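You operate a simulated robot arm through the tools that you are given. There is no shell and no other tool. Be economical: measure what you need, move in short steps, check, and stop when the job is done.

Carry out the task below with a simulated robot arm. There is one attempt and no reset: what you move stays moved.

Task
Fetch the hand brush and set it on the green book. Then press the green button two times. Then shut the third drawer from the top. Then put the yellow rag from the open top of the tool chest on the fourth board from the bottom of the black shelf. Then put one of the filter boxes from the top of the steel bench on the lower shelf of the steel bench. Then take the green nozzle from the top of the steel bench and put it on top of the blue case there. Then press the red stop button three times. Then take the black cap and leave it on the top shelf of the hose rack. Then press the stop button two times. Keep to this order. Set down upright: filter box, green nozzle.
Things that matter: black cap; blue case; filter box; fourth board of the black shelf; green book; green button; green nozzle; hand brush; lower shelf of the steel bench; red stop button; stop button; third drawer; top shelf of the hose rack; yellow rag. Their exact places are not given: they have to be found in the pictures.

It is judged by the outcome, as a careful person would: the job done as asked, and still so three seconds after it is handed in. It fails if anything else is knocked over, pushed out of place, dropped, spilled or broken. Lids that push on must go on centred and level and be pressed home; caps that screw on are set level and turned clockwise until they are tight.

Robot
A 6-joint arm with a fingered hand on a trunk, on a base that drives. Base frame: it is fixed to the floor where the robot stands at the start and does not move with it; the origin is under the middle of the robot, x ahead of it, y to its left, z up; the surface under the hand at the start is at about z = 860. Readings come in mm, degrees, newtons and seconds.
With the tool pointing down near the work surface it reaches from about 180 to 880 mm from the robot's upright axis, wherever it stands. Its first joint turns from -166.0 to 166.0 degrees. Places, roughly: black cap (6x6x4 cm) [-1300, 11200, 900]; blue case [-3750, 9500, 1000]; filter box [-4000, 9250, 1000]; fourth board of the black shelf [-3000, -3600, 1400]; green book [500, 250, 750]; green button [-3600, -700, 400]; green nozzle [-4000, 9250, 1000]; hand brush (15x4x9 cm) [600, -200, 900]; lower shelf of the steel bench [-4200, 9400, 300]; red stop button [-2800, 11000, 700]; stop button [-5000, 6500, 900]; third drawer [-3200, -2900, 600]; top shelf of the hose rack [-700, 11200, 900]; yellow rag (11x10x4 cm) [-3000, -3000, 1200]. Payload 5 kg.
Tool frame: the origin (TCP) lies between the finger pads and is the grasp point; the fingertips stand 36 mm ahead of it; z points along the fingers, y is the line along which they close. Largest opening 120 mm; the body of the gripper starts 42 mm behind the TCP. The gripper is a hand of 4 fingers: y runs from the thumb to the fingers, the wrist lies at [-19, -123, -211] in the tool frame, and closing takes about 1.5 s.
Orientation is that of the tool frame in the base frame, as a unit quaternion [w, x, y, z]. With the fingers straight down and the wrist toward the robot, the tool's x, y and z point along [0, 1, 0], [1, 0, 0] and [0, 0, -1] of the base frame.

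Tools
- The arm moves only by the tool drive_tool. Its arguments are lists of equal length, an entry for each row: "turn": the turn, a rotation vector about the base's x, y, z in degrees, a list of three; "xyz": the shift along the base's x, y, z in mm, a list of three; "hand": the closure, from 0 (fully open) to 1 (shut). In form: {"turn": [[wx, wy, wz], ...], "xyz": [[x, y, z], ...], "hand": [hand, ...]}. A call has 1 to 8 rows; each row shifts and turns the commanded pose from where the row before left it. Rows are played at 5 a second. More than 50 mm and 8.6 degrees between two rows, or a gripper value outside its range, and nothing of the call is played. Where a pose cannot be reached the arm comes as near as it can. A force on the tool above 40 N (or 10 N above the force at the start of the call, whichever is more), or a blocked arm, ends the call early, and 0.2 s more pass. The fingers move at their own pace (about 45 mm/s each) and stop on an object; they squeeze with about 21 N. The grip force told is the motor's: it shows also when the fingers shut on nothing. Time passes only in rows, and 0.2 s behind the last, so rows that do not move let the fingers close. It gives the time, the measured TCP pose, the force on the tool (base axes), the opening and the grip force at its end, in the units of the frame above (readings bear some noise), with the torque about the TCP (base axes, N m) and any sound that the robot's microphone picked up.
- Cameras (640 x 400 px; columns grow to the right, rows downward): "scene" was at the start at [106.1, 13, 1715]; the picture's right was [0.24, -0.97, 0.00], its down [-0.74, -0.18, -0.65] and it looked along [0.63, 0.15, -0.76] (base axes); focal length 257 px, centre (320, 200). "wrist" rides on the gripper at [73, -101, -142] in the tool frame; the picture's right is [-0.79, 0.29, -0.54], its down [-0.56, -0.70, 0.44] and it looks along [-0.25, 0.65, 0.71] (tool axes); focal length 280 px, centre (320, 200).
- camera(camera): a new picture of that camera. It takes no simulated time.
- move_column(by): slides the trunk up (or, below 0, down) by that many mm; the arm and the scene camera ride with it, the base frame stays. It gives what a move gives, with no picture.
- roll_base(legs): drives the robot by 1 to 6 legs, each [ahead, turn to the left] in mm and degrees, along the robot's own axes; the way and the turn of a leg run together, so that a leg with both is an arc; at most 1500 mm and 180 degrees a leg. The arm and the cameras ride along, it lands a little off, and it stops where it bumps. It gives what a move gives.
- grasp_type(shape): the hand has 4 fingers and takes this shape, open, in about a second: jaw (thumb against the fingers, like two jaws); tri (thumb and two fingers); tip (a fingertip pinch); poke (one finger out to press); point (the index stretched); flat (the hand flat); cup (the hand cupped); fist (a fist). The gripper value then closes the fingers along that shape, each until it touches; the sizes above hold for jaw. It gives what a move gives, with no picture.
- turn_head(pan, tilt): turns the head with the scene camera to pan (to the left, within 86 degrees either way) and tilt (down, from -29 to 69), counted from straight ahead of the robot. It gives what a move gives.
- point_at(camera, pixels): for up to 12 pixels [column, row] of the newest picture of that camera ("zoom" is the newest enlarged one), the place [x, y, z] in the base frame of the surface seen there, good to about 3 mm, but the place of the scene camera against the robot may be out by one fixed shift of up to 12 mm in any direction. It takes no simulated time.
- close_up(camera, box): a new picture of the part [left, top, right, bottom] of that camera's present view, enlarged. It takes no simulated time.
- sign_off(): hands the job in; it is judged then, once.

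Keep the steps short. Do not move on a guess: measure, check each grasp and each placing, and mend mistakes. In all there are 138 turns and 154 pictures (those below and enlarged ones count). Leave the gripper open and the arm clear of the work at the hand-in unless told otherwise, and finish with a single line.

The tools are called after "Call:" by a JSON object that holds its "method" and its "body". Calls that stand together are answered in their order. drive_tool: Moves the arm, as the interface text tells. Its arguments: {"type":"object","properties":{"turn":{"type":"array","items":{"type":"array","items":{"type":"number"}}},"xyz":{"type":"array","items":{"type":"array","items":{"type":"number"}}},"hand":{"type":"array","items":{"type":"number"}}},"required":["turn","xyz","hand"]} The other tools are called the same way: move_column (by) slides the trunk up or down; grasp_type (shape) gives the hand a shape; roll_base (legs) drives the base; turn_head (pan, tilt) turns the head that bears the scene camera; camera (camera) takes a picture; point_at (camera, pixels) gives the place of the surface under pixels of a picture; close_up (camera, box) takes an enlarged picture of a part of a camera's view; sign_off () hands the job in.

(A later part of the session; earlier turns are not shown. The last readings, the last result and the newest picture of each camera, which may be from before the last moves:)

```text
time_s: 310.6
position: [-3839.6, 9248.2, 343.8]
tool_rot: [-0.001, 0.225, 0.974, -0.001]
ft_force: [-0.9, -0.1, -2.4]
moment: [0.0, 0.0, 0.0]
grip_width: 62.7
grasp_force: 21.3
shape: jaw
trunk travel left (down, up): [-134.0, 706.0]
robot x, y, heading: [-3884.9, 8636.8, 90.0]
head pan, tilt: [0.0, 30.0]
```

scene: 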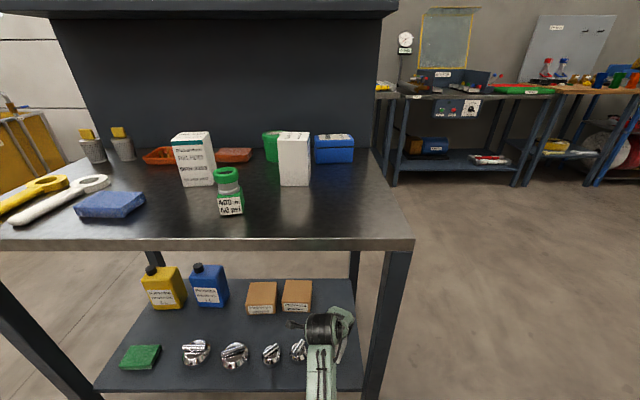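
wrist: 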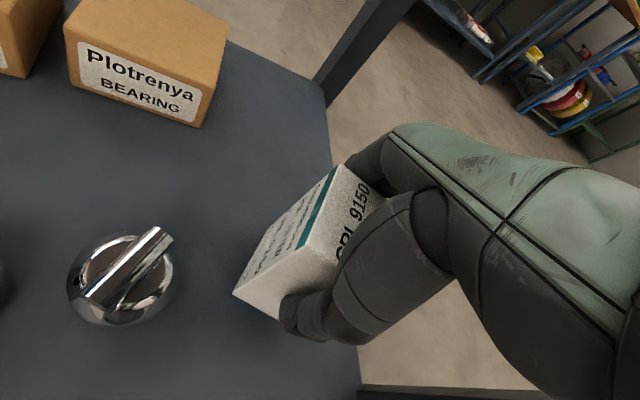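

Call:
{"method": "drive_tool", "body": {"turn": [[0, 0, 0], [0, 0, 0]], "xyz": [[0, 0, -1.5], [0, 0, 0]], "hand": [1, 1]}}

Call:
{"method": "drive_tool", "body": {"turn": [[0, 0, 0], [0, 0, 0], [0, 0, 0], [0, 0, 0], [0, 0, 0], [0, 0, 0]], "xyz": [[0, 0, 0], [0, 0, 0], [0, 0, 0], [0, 0, 0], [0, 0, 0], [0, 0, 0]], "hand": [0.7, 0.5, 0.3, 0.15, 0.15, 0.15]}}

Call:
{"method": "camera", "body": {"camera": "wrist"}}

```text
time_s: 311.1
position: [-3840.1, 9248.5, 344.1]
tool_rot: [-0.001, 0.223, 0.975, 0.002]
ft_force: [-0.3, -1.4, 5.9]
moment: [-0.09, 0.03, -0.01]
grip_width: 62.5
grasp_force: 20.9
shape: jaw
trunk travel left (down, up): [-134.0, 706.0]
robot x, y, heading: [-3883.2, 8639.8, 89.9]
head pan, tilt: [0.0, 30.0]
```

```text
time_s: 312.6
position: [-3839.1, 9247.9, 341.7]
tool_rot: [-0.002, 0.225, 0.974, 0.0]
ft_force: [0.1, 0.3, -0.5]
moment: [0.02, -0.01, 0.0]
grip_width: 102.0
grasp_force: 0.1
shape: jaw
trunk travel left (down, up): [-134.0, 706.0]
robot x, y, heading: [-3880.1, 8638.4, 89.7]
head pan, tilt: [0.0, 30.0]
```

```text
73 pictures are left
```

wrist: 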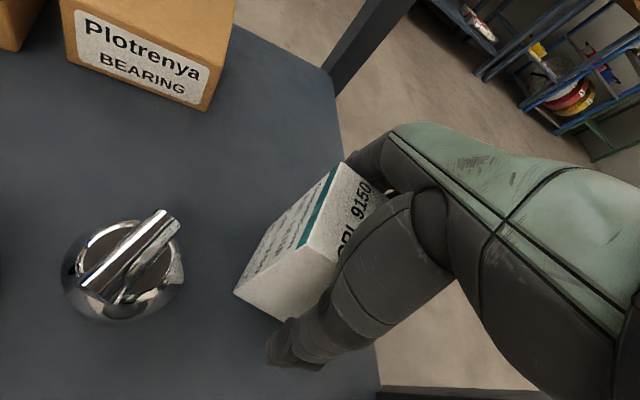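

Placed and released. Lifting straight up 95 mm with the column (stays under the bench top), then backing out.

Call:
{"method": "move_column", "body": {"by": 95}}

Call:
{"method": "roll_base", "body": {"legs": [[-400, 0]]}}

Call:
{"method": "camera", "body": {"camera": "scene"}}

```text
time_s: 313.8
position: [-3838.9, 9248.9, 436.4]
tool_rot: [-0.002, 0.224, 0.975, 0.001]
ft_force: [0.0, 0.9, -0.3]
moment: [0.0, -0.02, -0.03]
grip_width: 101.8
grasp_force: 0.0
shape: jaw
trunk travel left (down, up): [-229.0, 611.0]
robot x, y, heading: [-3879.3, 8638.7, 89.8]
head pan, tilt: [0.0, 30.0]
```

```text
time_s: 316.5
position: [-3838.8, 8852.4, 437.6]
tool_rot: [-0.003, 0.223, 0.975, 0.0]
ft_force: [-0.7, 0.3, 0.0]
moment: [0.0, 0.02, -0.03]
grip_width: 101.7
grasp_force: 0.1
shape: jaw
trunk travel left (down, up): [-229.0, 611.0]
robot x, y, heading: [-3882.1, 8242.9, 89.8]
head pan, tilt: [0.0, 30.0]
```

```text
72 pictures are left
```

scene: 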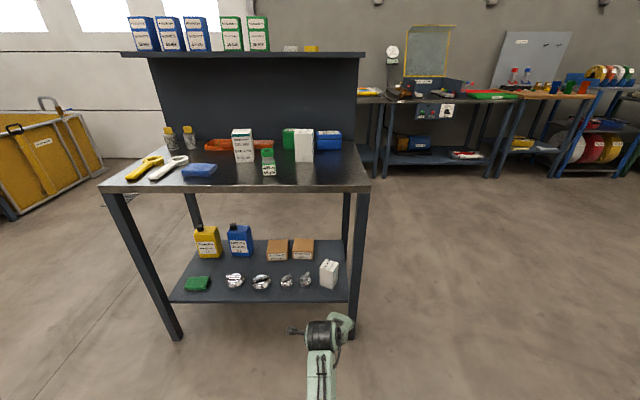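

Filter box stands upright on the lower shelf. Now the nozzle: raise the column, and measure nozzle, blue case, and the overhead shelf.

Call:
{"method": "move_column", "body": {"by": 400}}

Call:
{"method": "move_column", "body": {"by": 205}}

Call:
{"method": "turn_head", "body": {"pan": 5, "tilt": 30}}

Call:
{"method": "close_up", "body": {"camera": "scene", "box": [240, 130, 440, 290]}}

```text
time_s: 320.3
position: [-3838.2, 8852.9, 837.0]
tool_rot: [-0.001, 0.224, 0.975, 0.0]
ft_force: [0.8, 0.5, -0.4]
moment: [0.01, -0.02, 0.02]
grip_width: 101.9
grasp_force: 0.1
shape: jaw
trunk travel left (down, up): [-629.0, 211.0]
robot x, y, heading: [-3885.3, 8243.1, 89.6]
head pan, tilt: [0.0, 30.0]
```

```text
time_s: 322.6
position: [-3839.5, 8852.8, 1042.8]
tool_rot: [-0.001, 0.225, 0.974, 0.001]
ft_force: [-0.5, -0.5, -0.4]
moment: [0.0, -0.02, 0.0]
grip_width: 102.0
grasp_force: 0.0
shape: jaw
trunk travel left (down, up): [-834.0, 6.0]
robot x, y, heading: [-3881.8, 8245.4, 89.6]
head pan, tilt: [0.0, 30.0]
```

```text
time_s: 323.2
position: [-3839.8, 8851.9, 1042.4]
tool_rot: [-0.002, 0.224, 0.975, 0.001]
ft_force: [-0.5, 0.2, -0.6]
moment: [-0.02, 0.01, -0.01]
grip_width: 101.6
grasp_force: 0.0
shape: jaw
trunk travel left (down, up): [-834.0, 6.0]
robot x, y, heading: [-3884.1, 8241.2, 89.8]
head pan, tilt: [5.0, 30.0]
```

```text
2.50 times, centred on (340, 210) of scene
```

zoom: 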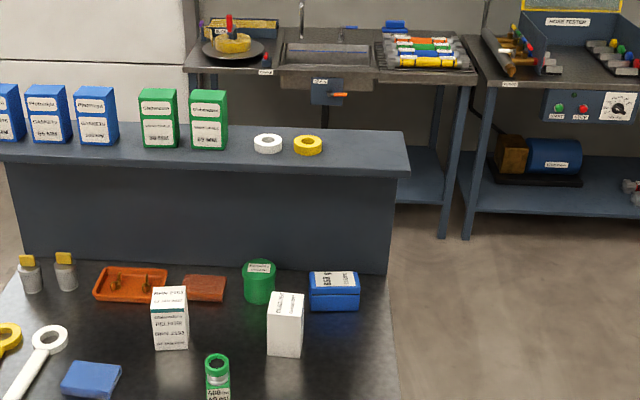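

Call:
{"method": "point_at", "body": {"camera": "zoom", "pixels": [[405, 168], [300, 160], [385, 265], [313, 274], [353, 272], [358, 287], [312, 290], [335, 281], [335, 300], [217, 358], [217, 375], [300, 300]]}}

```text
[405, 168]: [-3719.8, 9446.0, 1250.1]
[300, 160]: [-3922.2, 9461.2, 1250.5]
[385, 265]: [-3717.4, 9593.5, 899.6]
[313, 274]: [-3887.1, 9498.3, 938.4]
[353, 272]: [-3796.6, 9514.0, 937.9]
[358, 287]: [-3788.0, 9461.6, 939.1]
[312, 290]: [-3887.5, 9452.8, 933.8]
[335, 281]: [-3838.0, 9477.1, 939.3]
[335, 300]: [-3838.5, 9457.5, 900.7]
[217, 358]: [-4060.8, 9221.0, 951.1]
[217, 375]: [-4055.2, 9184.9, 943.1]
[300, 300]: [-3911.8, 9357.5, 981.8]
```

Overhead shelf starts at y≈9446 (z≈1240); case centre ≈(−3843,9484), top ≈931, 97×55. Reachable with the wrist toward me. I'll yaw to 90°, raise, and drive closer.

Call:
{"method": "drive_tool", "body": {"turn": [[0, 0, 6.5], [0, 0, 6.5], [0, 0, 6.5], [0, 0, 6.3], [0, 0, 0]], "xyz": [[-25, 0, 15], [-25, -10, 15], [-25, -15, 15], [-25, -15, 15], [-20, -15, 0]], "hand": [0, 0, 0, 0, 0]}}

Call:
{"method": "roll_base", "body": {"legs": [[0, 6], [440, 0], [0, -5.8]]}}

Call:
{"method": "camera", "body": {"camera": "wrist"}}

```text
time_s: 324.4
position: [-3960.2, 8796.5, 1102.7]
tool_rot: [-0.002, 0.001, 1.0, 0.0]
ft_force: [-0.4, 0.9, 0.0]
moment: [0.01, -0.03, 0.01]
grip_width: 119.7
grasp_force: 0.1
shape: jaw
trunk travel left (down, up): [-834.0, 6.0]
robot x, y, heading: [-3880.9, 8242.2, 90.0]
head pan, tilt: [5.0, 30.0]
```

```text
time_s: 328.4
position: [-4006.3, 9234.1, 1103.5]
tool_rot: [-0.002, 0.0, 1.0, 0.0]
ft_force: [-0.3, -0.5, 0.4]
moment: [0.02, 0.03, 0.0]
grip_width: 119.5
grasp_force: 0.0
shape: jaw
trunk travel left (down, up): [-834.0, 6.0]
robot x, y, heading: [-3927.6, 8678.2, 89.8]
head pan, tilt: [5.0, 30.0]
```

```text
70 pictures are left
```

wrist: 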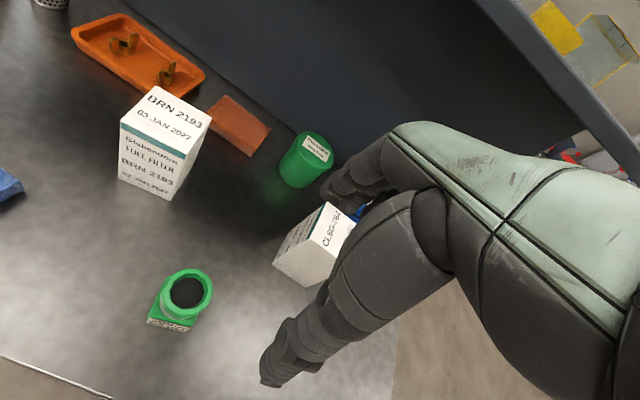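

Nozzle at (185,298). I'll zoom and measure it.

Call:
{"method": "close_up", "body": {"camera": "wrist", "box": [130, 250, 230, 340]}}

Call:
{"method": "point_at", "body": {"camera": "wrist", "pixels": [[187, 271], [187, 315], [165, 293], [212, 290], [187, 292], [148, 321], [190, 327], [160, 290], [170, 325], [201, 307]]}}

```text
4.44 times, centred on (180, 295) of wrist
```

zoom: 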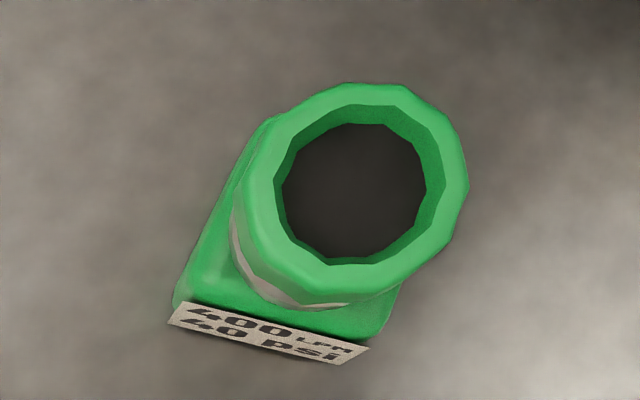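

```text
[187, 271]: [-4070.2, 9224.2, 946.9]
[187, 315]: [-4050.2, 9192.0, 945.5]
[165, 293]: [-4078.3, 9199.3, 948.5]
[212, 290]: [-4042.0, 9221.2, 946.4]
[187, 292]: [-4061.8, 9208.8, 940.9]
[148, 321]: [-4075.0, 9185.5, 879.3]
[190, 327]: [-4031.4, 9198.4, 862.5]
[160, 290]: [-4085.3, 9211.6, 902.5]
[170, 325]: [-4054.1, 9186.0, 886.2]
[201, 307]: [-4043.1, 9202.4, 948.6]
```

Ring centre (−4060,9209), top 948; base ~50×46 aligned with x. I'll go over it and descend to 918.

Call:
{"method": "drive_tool", "body": {"turn": [[0, 0, 0], [0, 0, 0], [0, 0, 0], [0, 0, 0], [0, 0, 0], [0, 0, 0], [0, 0, 0], [0, 0, 0]], "xyz": [[-27, -12, 0], [-27, -12, 0], [0, 0, -45], [0, 0, -45], [0, 0, -45], [0, 0, -30], [0, 0, -20], [0, 0, 0]], "hand": [0, 0, 0, 0, 0, 0, 0, 0]}}

Call:
{"method": "camera", "body": {"camera": "wrist"}}

```text
time_s: 330.2
position: [-4058.2, 9209.9, 916.7]
tool_rot: [-0.002, 0.0, 1.0, 0.0]
ft_force: [-0.4, 0.1, 0.2]
moment: [-0.02, 0.04, 0.0]
grip_width: 119.8
grasp_force: 0.1
shape: jaw
trunk travel left (down, up): [-834.0, 6.0]
robot x, y, heading: [-3925.0, 8682.0, 89.9]
head pan, tilt: [5.0, 30.0]
```

```text
68 pictures are left
```

wrist: 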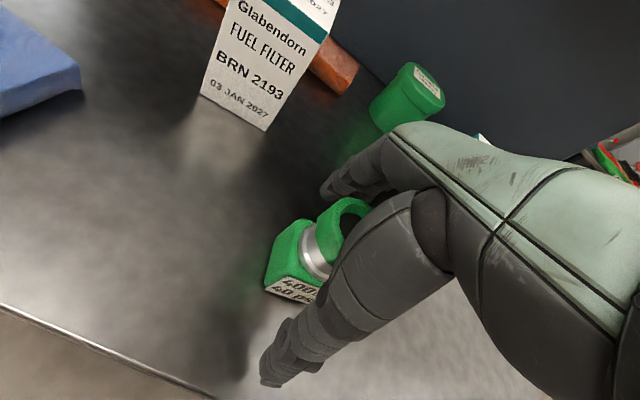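

Good straddle. Closing and lifting.

Call:
{"method": "drive_tool", "body": {"turn": [[0, 0, 0], [0, 0, 0], [0, 0, 0], [0, 0, 0], [0, 0, 0], [0, 0, 0], [0, 0, 0], [0, 0, 0]], "xyz": [[0, 0, 0], [0, 0, 0], [0, 0, 0], [0, 0, 0], [0, 0, 0], [0, 0, 0], [0, 0, 0], [0, 0, 0]], "hand": [0.2, 0.4, 0.6, 0.8, 1, 1, 1, 1]}}

Call:
{"method": "drive_tool", "body": {"turn": [[0, 0, 0], [0, 0, 0], [0, 0, 0], [0, 0, 0], [0, 0, 0]], "xyz": [[0, 0, 15], [0, 0, 30], [0, 0, 40], [0, 0, 45], [0, 0, 30]], "hand": [1, 1, 1, 1, 1]}}

Call:
{"method": "camera", "body": {"camera": "wrist"}}

```text
time_s: 332.1
position: [-4058.5, 9209.5, 916.8]
tool_rot: [-0.001, 0.0, 1.0, 0.001]
ft_force: [0.6, -0.9, 0.0]
moment: [0.0, 0.0, 0.02]
grip_width: 42.4
grasp_force: 20.6
shape: jaw
trunk travel left (down, up): [-834.0, 6.0]
robot x, y, heading: [-3927.8, 8678.4, 89.9]
head pan, tilt: [5.0, 30.0]
```

```text
time_s: 333.2
position: [-4058.5, 9209.5, 1079.1]
tool_rot: [-0.002, 0.0, 1.0, 0.0]
ft_force: [0.5, -0.6, -2.4]
moment: [0.0, 0.03, -0.02]
grip_width: 42.4
grasp_force: 21.3
shape: jaw
trunk travel left (down, up): [-834.0, 6.0]
robot x, y, heading: [-3927.5, 8677.5, 89.7]
head pan, tilt: [5.0, 30.0]
```

```text
67 pictures are left
```

wrist: 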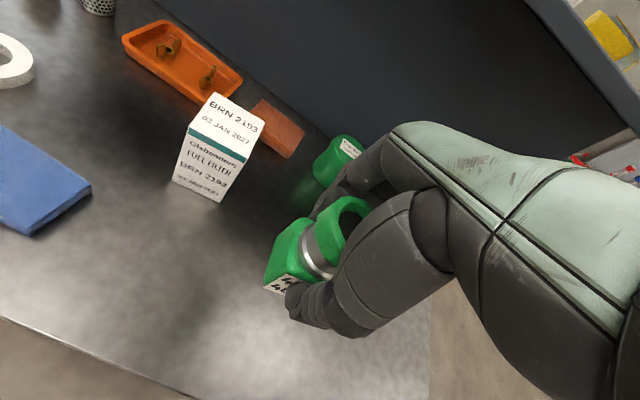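

Held upright (42 mm). I'll move to x=−3842, then partway toward the case and re-measure.

Call:
{"method": "drive_tool", "body": {"turn": [[0, 0, 0], [0, 0, 0], [0, 0, 0], [0, 0, 0], [0, 0, 0], [0, 0, 0], [0, 0, 0], [0, 0, 0]], "xyz": [[45, 0, 0], [45, 0, 0], [45, 0, 0], [45, 0, 0], [37, 0, -10], [0, 40, -10], [0, 40, 0], [0, 0, 0]], "hand": [1, 1, 1, 1, 1, 1, 1, 1]}}

Call:
{"method": "camera", "body": {"camera": "wrist"}}

```text
time_s: 335.1
position: [-3840.9, 9288.9, 1058.9]
tool_rot: [-0.001, 0.001, 1.0, 0.001]
ft_force: [0.1, -0.2, -2.3]
moment: [0.01, -0.02, 0.02]
grip_width: 42.3
grasp_force: 20.5
shape: jaw
trunk travel left (down, up): [-834.0, 6.0]
robot x, y, heading: [-3926.4, 8677.7, 90.0]
head pan, tilt: [5.0, 30.0]
```

```text
66 pictures are left
```

wrist: 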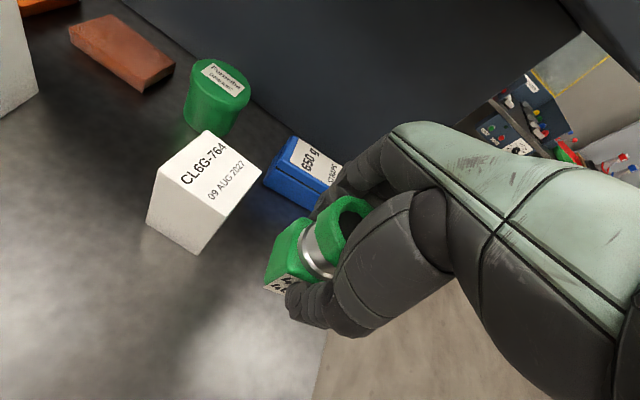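

Call:
{"method": "close_up", "body": {"camera": "wrist", "box": [240, 110, 360, 220]}}

Call:
{"method": "point_at", "body": {"camera": "wrist", "pixels": [[287, 139], [268, 170], [312, 190], [300, 160], [320, 165], [335, 170], [310, 205], [268, 182]]}}

```text
3.64 times, centred on (300, 165) of wrist
```

zoom: 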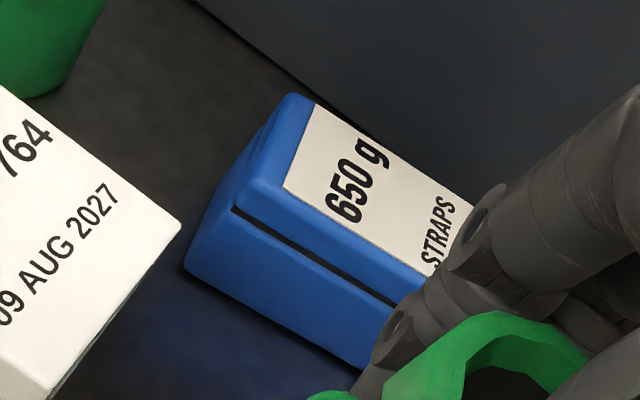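

```text
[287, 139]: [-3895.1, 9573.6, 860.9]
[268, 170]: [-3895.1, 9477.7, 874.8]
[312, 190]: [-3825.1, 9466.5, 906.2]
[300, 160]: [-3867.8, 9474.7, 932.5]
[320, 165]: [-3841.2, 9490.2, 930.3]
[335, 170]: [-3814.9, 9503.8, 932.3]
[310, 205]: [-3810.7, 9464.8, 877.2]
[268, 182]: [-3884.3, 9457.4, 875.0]
```

Call:
{"method": "point_at", "body": {"camera": "zoom", "pixels": [[245, 195], [293, 103], [315, 107], [400, 258], [330, 225], [470, 200], [300, 150], [375, 200]]}}

```text
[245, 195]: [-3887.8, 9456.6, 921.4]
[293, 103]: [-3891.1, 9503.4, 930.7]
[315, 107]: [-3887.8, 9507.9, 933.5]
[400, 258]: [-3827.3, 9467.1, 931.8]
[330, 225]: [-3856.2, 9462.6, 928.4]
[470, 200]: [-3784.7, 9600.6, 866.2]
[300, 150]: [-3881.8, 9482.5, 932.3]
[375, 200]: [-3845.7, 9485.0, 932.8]
```

Case top centre ≈(−3841,9487), z 932.5, yaw ≈8°. I'll move over it with +8° yaw at z≈1025.

Call:
{"method": "drive_tool", "body": {"turn": [[0, 0, 2], [0, 0, 2], [0, 0, 2], [0, 0, 2], [0, 0, 0], [0, 0, 0]], "xyz": [[0, 40, -8], [0, 40, -8], [0, 40, -8], [0, 40, -8], [0, 38, -2], [0, 0, 0]], "hand": [1, 1, 1, 1, 1, 1]}}

Call:
{"method": "camera", "body": {"camera": "wrist"}}

Call:
{"method": "camera", "body": {"camera": "scene"}}

```text
time_s: 336.4
position: [-3842.2, 9487.7, 1024.1]
tool_rot: [-0.001, -0.07, 0.998, 0.0]
ft_force: [-1.0, -0.9, -2.7]
moment: [-0.01, 0.02, 0.0]
grip_width: 42.9
grasp_force: 21.1
shape: jaw
trunk travel left (down, up): [-834.0, 6.0]
robot x, y, heading: [-3924.4, 8679.1, 90.0]
head pan, tilt: [5.0, 30.0]
```

```text
64 pictures are left
```

wrist: 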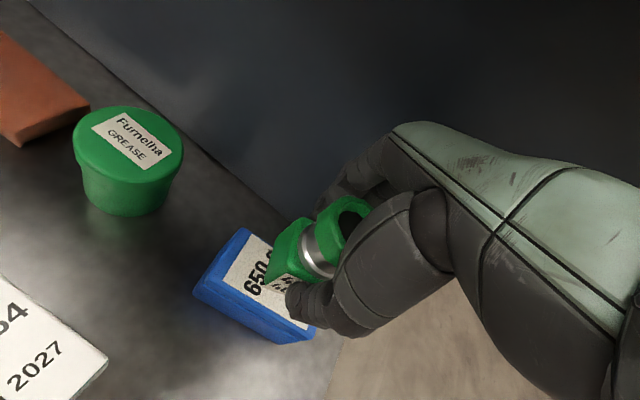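

```text
63 pictures are left
```

scene: 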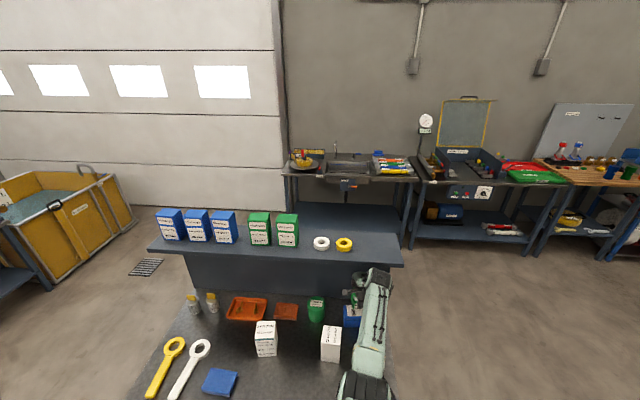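

Call:
{"method": "close_up", "body": {"camera": "wrist", "box": [180, 190, 340, 350]}}

Call:
{"method": "point_at", "body": {"camera": "wrist", "pixels": [[238, 232], [203, 283], [300, 323], [250, 305], [240, 260], [265, 280], [275, 243], [270, 280], [288, 225]]}}

```text
2.50 times, centred on (260, 270) of wrist
```

zoom: 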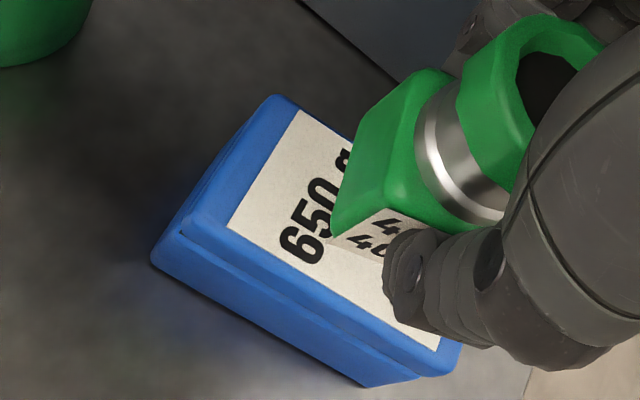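

```text
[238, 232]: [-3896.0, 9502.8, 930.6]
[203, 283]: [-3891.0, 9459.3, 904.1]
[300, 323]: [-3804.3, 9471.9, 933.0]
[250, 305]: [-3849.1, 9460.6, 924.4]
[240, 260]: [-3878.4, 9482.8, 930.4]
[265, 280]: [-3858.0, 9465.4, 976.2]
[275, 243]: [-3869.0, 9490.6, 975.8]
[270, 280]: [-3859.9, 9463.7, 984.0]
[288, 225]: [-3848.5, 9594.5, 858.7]
```

Nozzle base and case are aligned. Lowering to 990, then gently.

Call:
{"method": "drive_tool", "body": {"turn": [[0, 0, 0], [0, 0, 0], [0, 0, 0], [0, 0, 0], [0, 0, 0]], "xyz": [[0, 0, -15], [0, 0, -11], [0, 0, -6], [0, 0, -2], [0, 0, 0]], "hand": [1, 1, 1, 1, 1]}}

Call:
{"method": "drive_tool", "body": {"turn": [[0, 0, 0], [0, 0, 0]], "xyz": [[0, 0, -1.5], [0, 0, 0]], "hand": [1, 1]}}

Call:
{"method": "close_up", "body": {"camera": "wrist", "box": [180, 190, 340, 350]}}

```text
time_s: 337.6
position: [-3841.7, 9488.8, 989.5]
tool_rot: [-0.003, -0.069, 0.998, 0.0]
ft_force: [1.0, 0.0, -2.8]
moment: [0.01, 0.0, 0.02]
grip_width: 42.1
grasp_force: 20.9
shape: jaw
trunk travel left (down, up): [-834.0, 6.0]
robot x, y, heading: [-3924.5, 8678.1, 90.0]
head pan, tilt: [5.0, 30.0]
```

```text
time_s: 338.2
position: [-3841.1, 9489.1, 988.6]
tool_rot: [-0.001, -0.07, 0.998, 0.001]
ft_force: [0.3, -0.7, -1.6]
moment: [-0.01, 0.0, 0.02]
grip_width: 42.5
grasp_force: 21.0
shape: jaw
trunk travel left (down, up): [-834.0, 6.0]
robot x, y, heading: [-3928.1, 8682.5, 89.9]
head pan, tilt: [5.0, 30.0]
```

```text
2.50 times, centred on (260, 270) of wrist
```

zoom: 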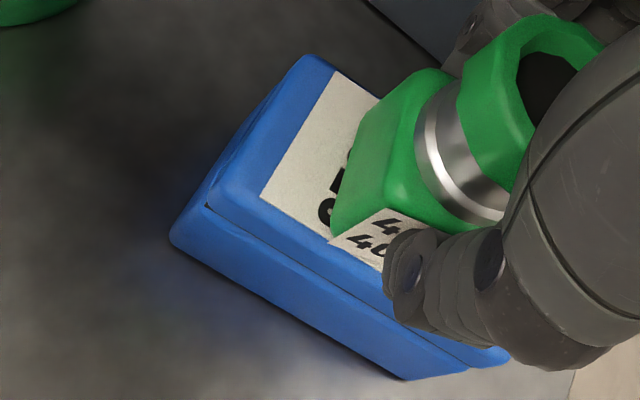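

One more small step to confirm contact, then a gentle release.

Call:
{"method": "drive_tool", "body": {"turn": [[0, 0, 0], [0, 0, 0]], "xyz": [[0, 0, -1.5], [0, 0, 0]], "hand": [1, 1]}}

Call:
{"method": "drive_tool", "body": {"turn": [[0, 0, 0], [0, 0, 0], [0, 0, 0], [0, 0, 0], [0, 0, 0], [0, 0, 0], [0, 0, 0]], "xyz": [[0, 0, 0], [0, 0, 0], [0, 0, 0], [0, 0, 0], [0, 0, 0], [0, 0, 0], [0, 0, 0]], "hand": [0.8, 0.65, 0.5, 0.4, 0.3, 0.25, 0.25]}}

Call:
{"method": "camera", "body": {"camera": "wrist"}}

```text
time_s: 338.9
position: [-3841.3, 9488.2, 987.2]
tool_rot: [-0.001, -0.069, 0.998, 0.001]
ft_force: [0.9, 0.6, 0.7]
moment: [0.08, 0.02, -0.01]
grip_width: 42.4
grasp_force: 21.3
shape: jaw
trunk travel left (down, up): [-834.0, 6.0]
robot x, y, heading: [-3925.6, 8678.9, 90.0]
head pan, tilt: [5.0, 30.0]
```

```text
time_s: 340.4
position: [-3842.0, 9487.5, 987.1]
tool_rot: [-0.002, -0.069, 0.998, 0.0]
ft_force: [0.0, 0.4, 0.6]
moment: [0.0, 0.01, 0.04]
grip_width: 89.4
grasp_force: 0.1
shape: jaw
trunk travel left (down, up): [-834.0, 6.0]
robot x, y, heading: [-3926.4, 8679.7, 89.9]
head pan, tilt: [5.0, 30.0]
```

```text
60 pictures are left
```

wrist: 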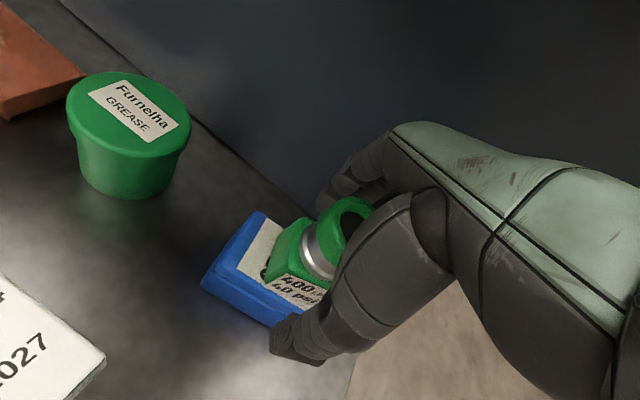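

Nozzle stands on the case. Lifting 78 mm straight up, then out toward me.

Call:
{"method": "drive_tool", "body": {"turn": [[0, 0, 0], [0, 0, 0], [0, 0, 0], [0, 0, 0], [0, 0, 0], [0, 0, 0]], "xyz": [[0, 0, 20], [0, 0, 30], [0, 0, 28], [0, -35, 0], [0, -45, 5], [0, -45, 10]], "hand": [0.25, 0.25, 0.25, 0.25, 0.25, 0.25]}}

Call:
{"method": "drive_tool", "body": {"turn": [[0, 0, 0], [0, 0, 0], [0, 0, 0], [0, 0, 0]], "xyz": [[0, -45, 10], [0, -45, 10], [0, -45, 10], [0, 0, 0]], "hand": [0.1, 0, 0, 0]}}

Call:
{"method": "camera", "body": {"camera": "scene"}}

Call:
{"method": "close_up", "body": {"camera": "scene", "box": [400, 90, 540, 220]}}

```text
time_s: 341.9
position: [-3842.8, 9361.9, 1082.5]
tool_rot: [-0.002, -0.07, 0.998, 0.001]
ft_force: [0.4, 0.3, -0.5]
moment: [-0.02, -0.01, -0.01]
grip_width: 89.8
grasp_force: 0.2
shape: jaw
trunk travel left (down, up): [-834.0, 6.0]
robot x, y, heading: [-3925.1, 8680.1, 90.1]
head pan, tilt: [5.0, 30.0]
```

```text
time_s: 342.9
position: [-3841.7, 9227.6, 1110.0]
tool_rot: [-0.002, -0.07, 0.998, 0.0]
ft_force: [-0.6, 0.3, -0.1]
moment: [-0.01, 0.01, 0.02]
grip_width: 119.8
grasp_force: 0.0
shape: jaw
trunk travel left (down, up): [-834.0, 6.0]
robot x, y, heading: [-3931.1, 8674.0, 89.9]
head pan, tilt: [5.0, 30.0]
```

```text
59 pictures are left
```

scene: 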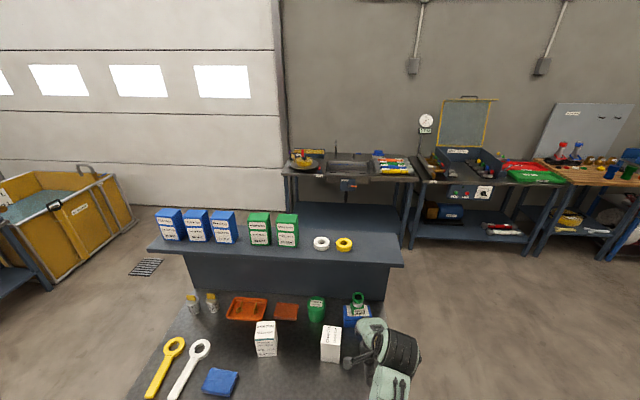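

```text
3.08 times, centred on (470, 155) of scene
```

zoom: 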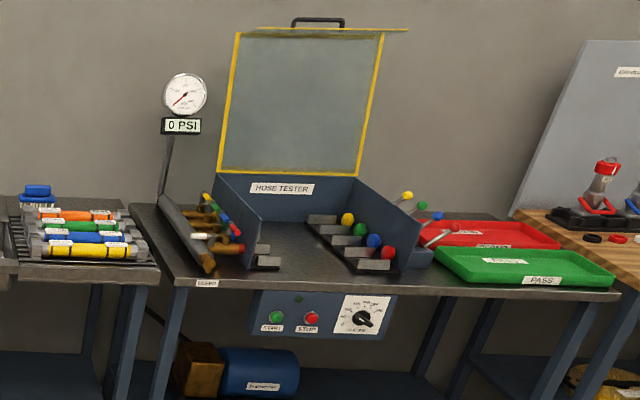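

Nozzle stands on the case. The red STOP button is on the hose tester panel at zoom (311,318). Measuring it and the area.

Call:
{"method": "point_at", "body": {"camera": "zoom", "pixels": [[311, 318], [276, 317], [270, 298], [380, 330], [320, 340], [180, 282], [600, 295], [140, 270], [250, 390], [190, 390]]}}

Call:
{"method": "turn_head", "body": {"pan": -50, "tilt": 25}}

Call:
{"method": "camera", "body": {"camera": "scene"}}

```text
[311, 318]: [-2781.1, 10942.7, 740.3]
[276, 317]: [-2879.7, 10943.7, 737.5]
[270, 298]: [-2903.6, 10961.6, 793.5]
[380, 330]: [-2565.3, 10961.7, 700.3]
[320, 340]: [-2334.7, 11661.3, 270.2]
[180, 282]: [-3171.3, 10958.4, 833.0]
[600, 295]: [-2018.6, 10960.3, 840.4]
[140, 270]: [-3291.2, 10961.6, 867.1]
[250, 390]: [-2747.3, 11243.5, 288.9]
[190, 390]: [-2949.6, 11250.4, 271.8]
```

```text
time_s: 344.1
position: [-3839.9, 9227.1, 1109.5]
tool_rot: [-0.002, -0.069, 0.998, 0.0]
ft_force: [0.1, 0.5, -0.6]
moment: [0.01, 0.02, -0.02]
grip_width: 119.8
grasp_force: 0.0
shape: jaw
trunk travel left (down, up): [-834.0, 6.0]
robot x, y, heading: [-3928.0, 8676.7, 89.8]
head pan, tilt: [-50.0, 25.0]
```

```text
57 pictures are left
```

scene: 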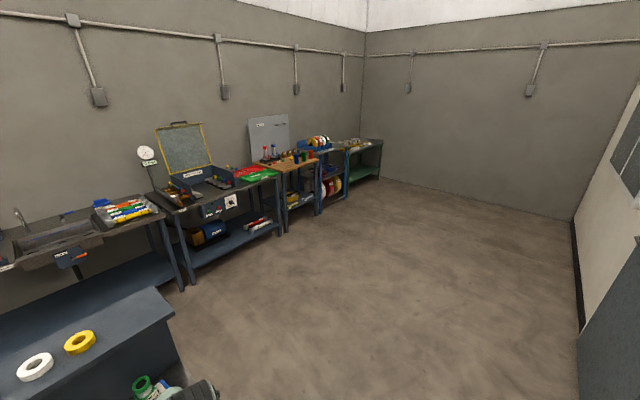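

Free floor. I'll back off and drive around the bench's right side to about (−2800,10150), facing the tester.

Call:
{"method": "roll_base", "body": {"legs": [[-350, 0], [0, -63], [1040, 0], [0, 54.6], [1330, 0], [0, 8.5]]}}

Call:
{"method": "grasp_type", "body": {"shape": "poke"}}

Call:
{"method": "move_column", "body": {"by": -250}}

Call:
{"method": "turn_head", "body": {"pan": 0, "tilt": 35}}

Call:
{"method": "camera", "body": {"camera": "scene"}}

```text
time_s: 365.8
position: [-2725.3, 10672.1, 1109.0]
tool_rot: [-0.001, -0.073, 0.997, 0.0]
ft_force: [1.7, 0.1, -0.1]
moment: [-0.03, 0.01, 0.01]
grip_width: 119.7
grasp_force: 0.0
shape: jaw
trunk travel left (down, up): [-834.0, 6.0]
robot x, y, heading: [-2806.1, 10123.5, 90.5]
head pan, tilt: [-50.0, 25.0]
```

```text
time_s: 366.7
position: [-2725.6, 10671.7, 1109.5]
tool_rot: [-0.002, -0.074, 0.997, 0.0]
ft_force: [-0.3, 0.1, -0.4]
moment: [0.0, -0.01, -0.03]
grip_width: 0.0
grasp_force: 0.1
shape: poke
trunk travel left (down, up): [-834.0, 6.0]
robot x, y, heading: [-2802.3, 10118.9, 90.3]
head pan, tilt: [-50.0, 25.0]
```

```text
time_s: 369.3
position: [-2725.6, 10670.7, 859.4]
tool_rot: [-0.001, -0.074, 0.997, 0.0]
ft_force: [0.2, -0.2, -0.4]
moment: [-0.01, -0.01, -0.02]
grip_width: 0.0
grasp_force: 0.0
shape: poke
trunk travel left (down, up): [-584.0, 256.0]
robot x, y, heading: [-2807.4, 10121.8, 90.4]
head pan, tilt: [-50.0, 25.0]
```

```text
time_s: 370.5
position: [-2724.0, 10671.2, 859.7]
tool_rot: [-0.002, -0.073, 0.997, 0.0]
ft_force: [-0.5, 0.4, 0.3]
moment: [0.0, 0.05, 0.03]
grip_width: 0.1
grasp_force: 0.2
shape: poke
trunk travel left (down, up): [-584.0, 256.0]
robot x, y, heading: [-2807.1, 10121.3, 90.1]
head pan, tilt: [0.0, 35.0]
```

```text
56 pictures are left
```

scene: 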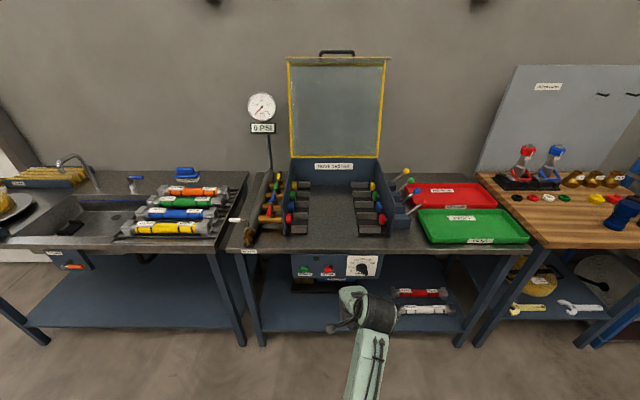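

I'll yaw −98° then pitch up so the finger points at +y.

Call:
{"method": "drive_tool", "body": {"turn": [[0, 0, -8.5], [0, 0, -8.5], [0, 0, -8.5], [0, 0, -8.5], [0, 0, -8.5], [0, 0, -8.5], [0, 0, -8.5], [0, 0, -8.5]], "xyz": [[0, 0, 0], [0, 0, 0], [0, 0, 0], [0, 0, 0], [0, 0, 0], [0, 0, 0], [0, 0, 0], [0, 0, 0]], "hand": [0, 0, 0, 0, 0, 0, 0, 0]}}

Call:
{"method": "drive_tool", "body": {"turn": [[0, 0, -8.5], [0, 0, -8.5], [0, 0, -8.5], [0, 0, -4.9], [8.5, 0, 0], [8.5, 0, 0], [8.5, 0, 0], [8.5, 0, 0]], "xyz": [[0, 0, 0], [0, 0, 0], [0, 0, 0], [0, 0, 0], [0, 5, 0], [0, 5, 0], [0, 5, 0], [0, 5, 0]], "hand": [0, 0, 0, 0, 0, 0, 0, 0]}}

Call:
{"method": "drive_tool", "body": {"turn": [[8.5, 0, 0], [8.5, 0, 0], [8.5, 0, 0], [8.5, 0, 0], [8.5, 0, 0], [8, 0, 0], [0, 0, 0]], "xyz": [[0, 10, 0], [0, 10, 0], [0, 10, 0], [0, 10, 0], [0, 10, 0], [0, 5, 0], [0, 0, 0]], "hand": [0, 0, 0, 0, 0, 0, 0]}}

Call:
{"method": "move_column", "body": {"by": -120}}

Call:
{"method": "camera", "body": {"camera": "wrist"}}

Call:
{"method": "camera", "body": {"camera": "scene"}}

```text
time_s: 372.3
position: [-2725.5, 10670.8, 860.6]
tool_rot: [0.0, 0.498, 0.867, 0.0]
ft_force: [-1.0, 0.1, 0.0]
moment: [0.0, 0.02, 0.02]
grip_width: 0.1
grasp_force: 0.1
shape: poke
trunk travel left (down, up): [-584.0, 256.0]
robot x, y, heading: [-2807.2, 10121.3, 90.2]
head pan, tilt: [0.0, 35.0]
```

```text
time_s: 374.1
position: [-2715.5, 10697.4, 845.8]
tool_rot: [-0.209, 0.675, 0.676, 0.209]
ft_force: [0.4, -0.1, 0.8]
moment: [0.0, -0.06, 0.02]
grip_width: 0.0
grasp_force: 0.1
shape: poke
out of reach, approached as far as the arm can: row 4
trunk travel left (down, up): [-584.0, 256.0]
robot x, y, heading: [-2806.9, 10119.2, 90.2]
head pan, tilt: [0.0, 35.0]
```

```text
time_s: 375.7
position: [-2715.7, 10751.4, 852.1]
tool_rot: [-0.475, 0.524, 0.525, 0.474]
ft_force: [0.3, -0.9, 1.2]
moment: [-0.04, 0.02, 0.03]
grip_width: 0.2
grasp_force: 0.2
shape: poke
out of reach, approached as far as the arm can: row 6
trunk travel left (down, up): [-584.0, 256.0]
robot x, y, heading: [-2804.3, 10119.8, 90.5]
head pan, tilt: [0.0, 35.0]
```

```text
time_s: 377.2
position: [-2714.4, 10751.7, 732.0]
tool_rot: [-0.475, 0.524, 0.524, 0.474]
ft_force: [-0.8, 0.3, -0.7]
moment: [0.02, -0.02, -0.01]
grip_width: 0.0
grasp_force: 0.1
shape: poke
trunk travel left (down, up): [-464.0, 376.0]
robot x, y, heading: [-2802.3, 10118.5, 90.4]
head pan, tilt: [0.0, 35.0]
```

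```text
55 pictures are left
```

wrist: 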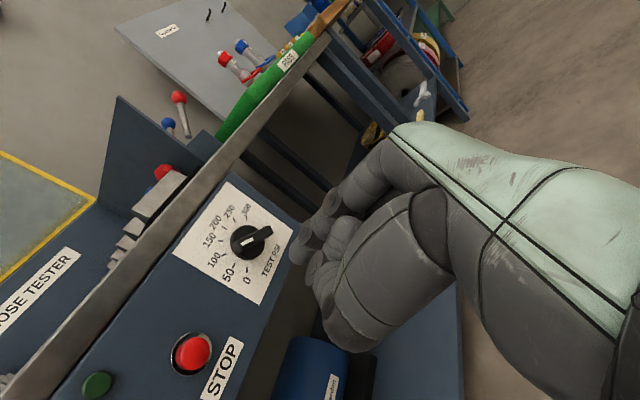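

```text
54 pictures are left
```

scene: 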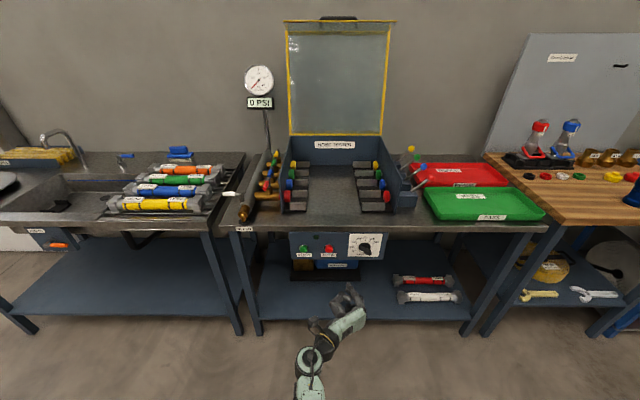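

The wrist camera sees the red STOP at (192,353). Measuring it.

Call:
{"method": "point_at", "body": {"camera": "wrist", "pixels": [[192, 352], [185, 345], [200, 360], [192, 338], [150, 350], [295, 250], [250, 350], [240, 150]]}}

```text
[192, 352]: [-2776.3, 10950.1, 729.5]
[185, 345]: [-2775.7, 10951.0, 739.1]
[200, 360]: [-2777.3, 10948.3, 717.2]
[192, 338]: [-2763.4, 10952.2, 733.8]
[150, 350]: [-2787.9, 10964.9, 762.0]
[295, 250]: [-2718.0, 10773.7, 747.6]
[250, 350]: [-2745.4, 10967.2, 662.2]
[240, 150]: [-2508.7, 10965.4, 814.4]
```

STOP centre ≈(−2777,10948,729). Fingertip is about 12 mm above the TCP line. I'll set x=−2777, z≈717, and advance to y≈10895.

Call:
{"method": "move_column", "body": {"by": -15}}

Call:
{"method": "drive_tool", "body": {"turn": [[0, 0, 0], [0, 0, 0], [0, 0, 0], [0, 0, 0], [0, 0, 0]], "xyz": [[-32, 20, 0], [-30, 30, 0], [0, 45, 0], [0, 45, 0], [0, 0, 0]], "hand": [0, 0, 0, 0, 0]}}

Call:
{"method": "close_up", "body": {"camera": "wrist", "box": [220, 200, 380, 300]}}

```text
time_s: 377.8
position: [-2715.8, 10750.8, 717.3]
tool_rot: [-0.475, 0.524, 0.524, 0.475]
ft_force: [-0.4, 0.8, 1.2]
moment: [-0.01, -0.01, -0.02]
grip_width: 0.1
grasp_force: 0.0
shape: poke
trunk travel left (down, up): [-449.0, 391.0]
robot x, y, heading: [-2803.8, 10122.4, 90.3]
head pan, tilt: [0.0, 35.0]
```

```text
time_s: 379.0
position: [-2772.8, 10884.9, 741.7]
tool_rot: [-0.474, 0.526, 0.526, 0.472]
ft_force: [0.9, 0.2, 0.2]
moment: [-0.02, -0.01, 0.0]
grip_width: 0.0
grasp_force: 0.0
shape: poke
out of reach, approached as far as the arm can: row 2, 3, 4
trunk travel left (down, up): [-449.0, 391.0]
robot x, y, heading: [-2804.3, 10121.5, 89.9]
head pan, tilt: [0.0, 35.0]
```

```text
4.00 times, centred on (300, 250) of wrist
```

zoom: 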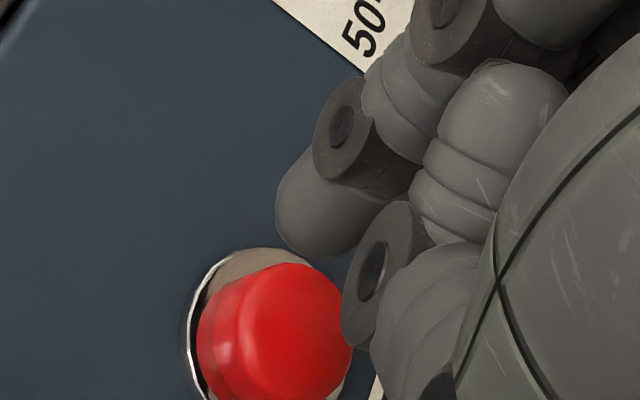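

At its reach limit (z drifted to 742). I'll pull the arm back 90, move the base 80 closer, and lower to 717.

Call:
{"method": "drive_tool", "body": {"turn": [[0, 0, 0], [0, 0, 0], [0, 0, 0]], "xyz": [[0, -45, -10], [0, -45, -14], [0, 0, 0]], "hand": [0, 0, 0]}}

Call:
{"method": "roll_base", "body": {"legs": [[80, 0]]}}

Call:
{"method": "camera", "body": {"camera": "wrist"}}

```text
time_s: 379.8
position: [-2773.7, 10794.9, 720.7]
tool_rot: [-0.473, 0.526, 0.527, 0.472]
ft_force: [-0.9, 0.4, 0.0]
moment: [0.0, -0.01, -0.01]
grip_width: 0.0
grasp_force: 0.1
shape: poke
out of reach, approached as far as the arm can: row 2
trunk travel left (down, up): [-449.0, 391.0]
robot x, y, heading: [-2806.1, 10124.2, 90.4]
head pan, tilt: [0.0, 35.0]
```

```text
time_s: 380.9
position: [-2773.0, 10873.1, 718.7]
tool_rot: [-0.474, 0.526, 0.526, 0.471]
ft_force: [0.2, 0.3, -0.3]
moment: [0.03, 0.0, 0.04]
grip_width: 0.0
grasp_force: 0.1
shape: poke
trunk travel left (down, up): [-449.0, 391.0]
robot x, y, heading: [-2805.0, 10200.8, 90.2]
head pan, tilt: [0.0, 35.0]
```

```text
52 pictures are left
```

wrist: 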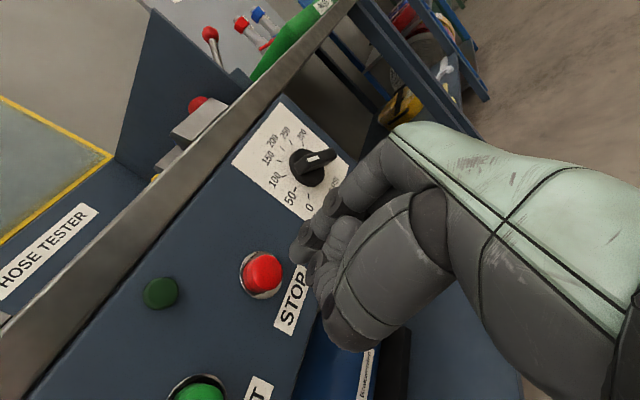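

Call:
{"method": "point_at", "body": {"camera": "wrist", "pixels": [[266, 272], [272, 265], [266, 283], [258, 272], [293, 252], [296, 258]]}}

Call:
{"method": "close_up", "body": {"camera": "wrist", "box": [220, 210, 340, 310]}}

```text
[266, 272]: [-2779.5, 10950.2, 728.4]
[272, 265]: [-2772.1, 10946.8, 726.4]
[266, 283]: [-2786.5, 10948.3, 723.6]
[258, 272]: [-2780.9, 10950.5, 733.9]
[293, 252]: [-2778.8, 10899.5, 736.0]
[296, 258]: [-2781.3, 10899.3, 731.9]
```

```text
4.00 times, centred on (280, 260) of wrist
```

zoom: 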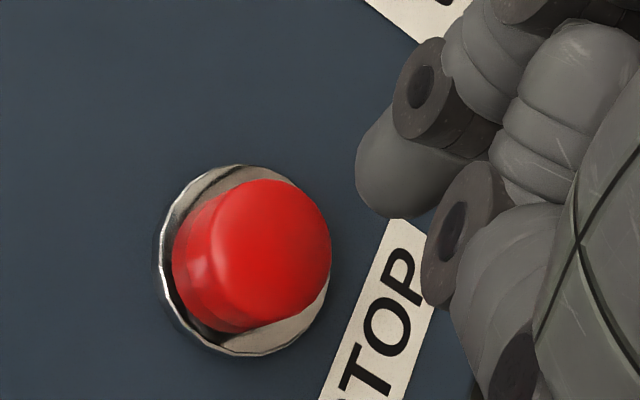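

I'll correct −4 in x and z, then advance to just before contact and press.

Call:
{"method": "drive_tool", "body": {"turn": [[0, 0, 0], [0, 0, 0], [0, 0, 0]], "xyz": [[-4, 15, -4], [0, 10, 0], [0, 0, 0]], "hand": [0, 0, 0]}}

Call:
{"method": "close_up", "body": {"camera": "wrist", "box": [220, 200, 380, 300]}}

```text
time_s: 381.7
position: [-2777.1, 10899.9, 719.7]
tool_rot: [-0.472, 0.528, 0.528, 0.469]
ft_force: [0.7, -0.6, -0.5]
moment: [-0.02, -0.01, 0.0]
grip_width: 0.2
grasp_force: 0.1
shape: poke
out of reach, approached as far as the arm can: row 2
trunk travel left (down, up): [-449.0, 391.0]
robot x, y, heading: [-2808.3, 10200.7, 90.4]
head pan, tilt: [0.0, 35.0]
```

```text
4.00 times, centred on (300, 250) of wrist
```

zoom: 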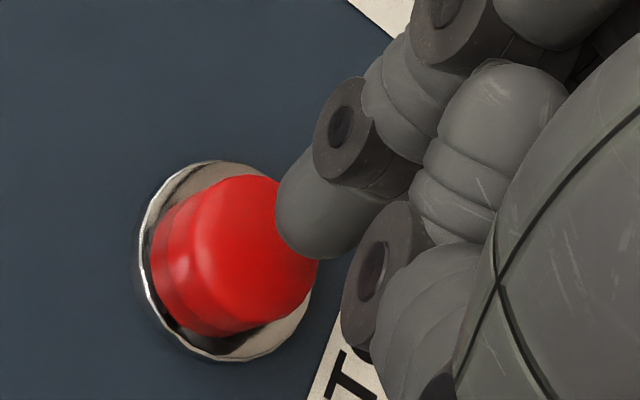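

Nearly the same view as the successful green press. Lower 4 mm with the column and press.

Call:
{"method": "move_column", "body": {"by": -4}}

Call:
{"method": "drive_tool", "body": {"turn": [[0, 0, 0], [0, 0, 0], [0, 0, 0], [0, 0, 0], [0, 0, 0]], "xyz": [[0, 6, 0], [0, 5, 0], [0, 4, 0], [0, 2, 0], [0, 0, 0]], "hand": [0, 0, 0, 0, 0]}}

```text
time_s: 382.2
position: [-2776.6, 10898.2, 715.2]
tool_rot: [-0.471, 0.528, 0.53, 0.468]
ft_force: [0.4, 0.3, -0.1]
moment: [-0.01, 0.0, 0.02]
grip_width: 0.0
grasp_force: 0.0
shape: poke
trunk travel left (down, up): [-445.0, 395.0]
robot x, y, heading: [-2808.8, 10200.6, 90.5]
head pan, tilt: [0.0, 35.0]
```

```text
time_s: 383.4
position: [-2778.1, 10913.8, 715.9]
tool_rot: [-0.471, 0.529, 0.529, 0.467]
ft_force: [0.9, -2.3, -0.2]
moment: [-0.03, 0.02, 0.01]
grip_width: 0.2
grasp_force: 0.0
shape: poke
trunk travel left (down, up): [-445.0, 395.0]
robot x, y, heading: [-2803.4, 10199.9, 90.3]
head pan, tilt: [0.0, 35.0]
```

Contact (2.3 N), no click yet. A little further.

Call:
{"method": "drive_tool", "body": {"turn": [[0, 0, 0], [0, 0, 0], [0, 0, 0]], "xyz": [[0, 2, 0], [0, 2, 0], [0, 0, 0]], "hand": [0, 0, 0]}}

```text
time_s: 384.2
position: [-2776.7, 10918.2, 717.3]
tool_rot: [-0.47, 0.53, 0.53, 0.466]
ft_force: [-0.1, -4.5, -0.5]
moment: [0.05, -0.03, 0.0]
grip_width: 0.2
grasp_force: 0.0
shape: poke
trunk travel left (down, up): [-445.0, 395.0]
robot x, y, heading: [-2807.1, 10201.3, 90.3]
head pan, tilt: [0.0, 35.0]
heard: click
```

Click one. Release and press twice more, with the same stroke.

Call:
{"method": "drive_tool", "body": {"turn": [[0, 0, 0], [0, 0, 0], [0, 0, 0]], "xyz": [[0, -10, 0], [0, -5, 0], [0, 0, 0]], "hand": [0, 0, 0]}}

Call:
{"method": "drive_tool", "body": {"turn": [[0, 0, 0], [0, 0, 0], [0, 0, 0], [0, 0, 0], [0, 0, 0]], "xyz": [[0, 8, 0], [0, 4, 0], [0, 2, 0], [0, 2, 0], [0, 0, 0]], "hand": [0, 0, 0, 0, 0]}}

```text
time_s: 385.0
position: [-2777.5, 10905.7, 715.9]
tool_rot: [-0.471, 0.528, 0.529, 0.468]
ft_force: [-0.7, -0.3, 0.1]
moment: [0.04, -0.01, 0.02]
grip_width: 0.0
grasp_force: 0.1
shape: poke
trunk travel left (down, up): [-445.0, 395.0]
robot x, y, heading: [-2805.3, 10199.9, 90.3]
head pan, tilt: [0.0, 35.0]
```

```text
time_s: 386.2
position: [-2776.0, 10918.8, 716.2]
tool_rot: [-0.47, 0.53, 0.529, 0.467]
ft_force: [0.1, -8.3, -1.9]
moment: [0.04, 0.03, 0.01]
grip_width: 0.0
grasp_force: 0.0
shape: poke
trunk travel left (down, up): [-445.0, 395.0]
robot x, y, heading: [-2805.9, 10197.6, 90.5]
head pan, tilt: [0.0, 35.0]
heard: click
```

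Click two. Release, then the third.

Call:
{"method": "drive_tool", "body": {"turn": [[0, 0, 0], [0, 0, 0], [0, 0, 0]], "xyz": [[0, -10, 0], [0, -6, 0], [0, 0, 0]], "hand": [0, 0, 0]}}

Call:
{"method": "drive_tool", "body": {"turn": [[0, 0, 0], [0, 0, 0], [0, 0, 0], [0, 0, 0], [0, 0, 0]], "xyz": [[0, 8, 0], [0, 4, 0], [0, 2, 0], [0, 2, 0], [0, 0, 0]], "hand": [0, 0, 0, 0, 0]}}

```text
time_s: 387.0
position: [-2776.6, 10903.3, 716.5]
tool_rot: [-0.47, 0.528, 0.53, 0.468]
ft_force: [-0.2, 0.2, -0.3]
moment: [0.01, 0.01, 0.01]
grip_width: 0.0
grasp_force: 0.1
shape: poke
trunk travel left (down, up): [-445.0, 395.0]
robot x, y, heading: [-2807.2, 10200.6, 90.1]
head pan, tilt: [0.0, 35.0]
```

```text
time_s: 388.2
position: [-2776.9, 10919.7, 715.9]
tool_rot: [-0.47, 0.529, 0.529, 0.467]
ft_force: [0.4, -7.5, -3.3]
moment: [0.02, 0.01, -0.03]
grip_width: 0.3
grasp_force: 0.0
shape: poke
trunk travel left (down, up): [-445.0, 395.0]
robot x, y, heading: [-2805.1, 10201.3, 90.3]
head pan, tilt: [0.0, 35.0]
heard: click
```

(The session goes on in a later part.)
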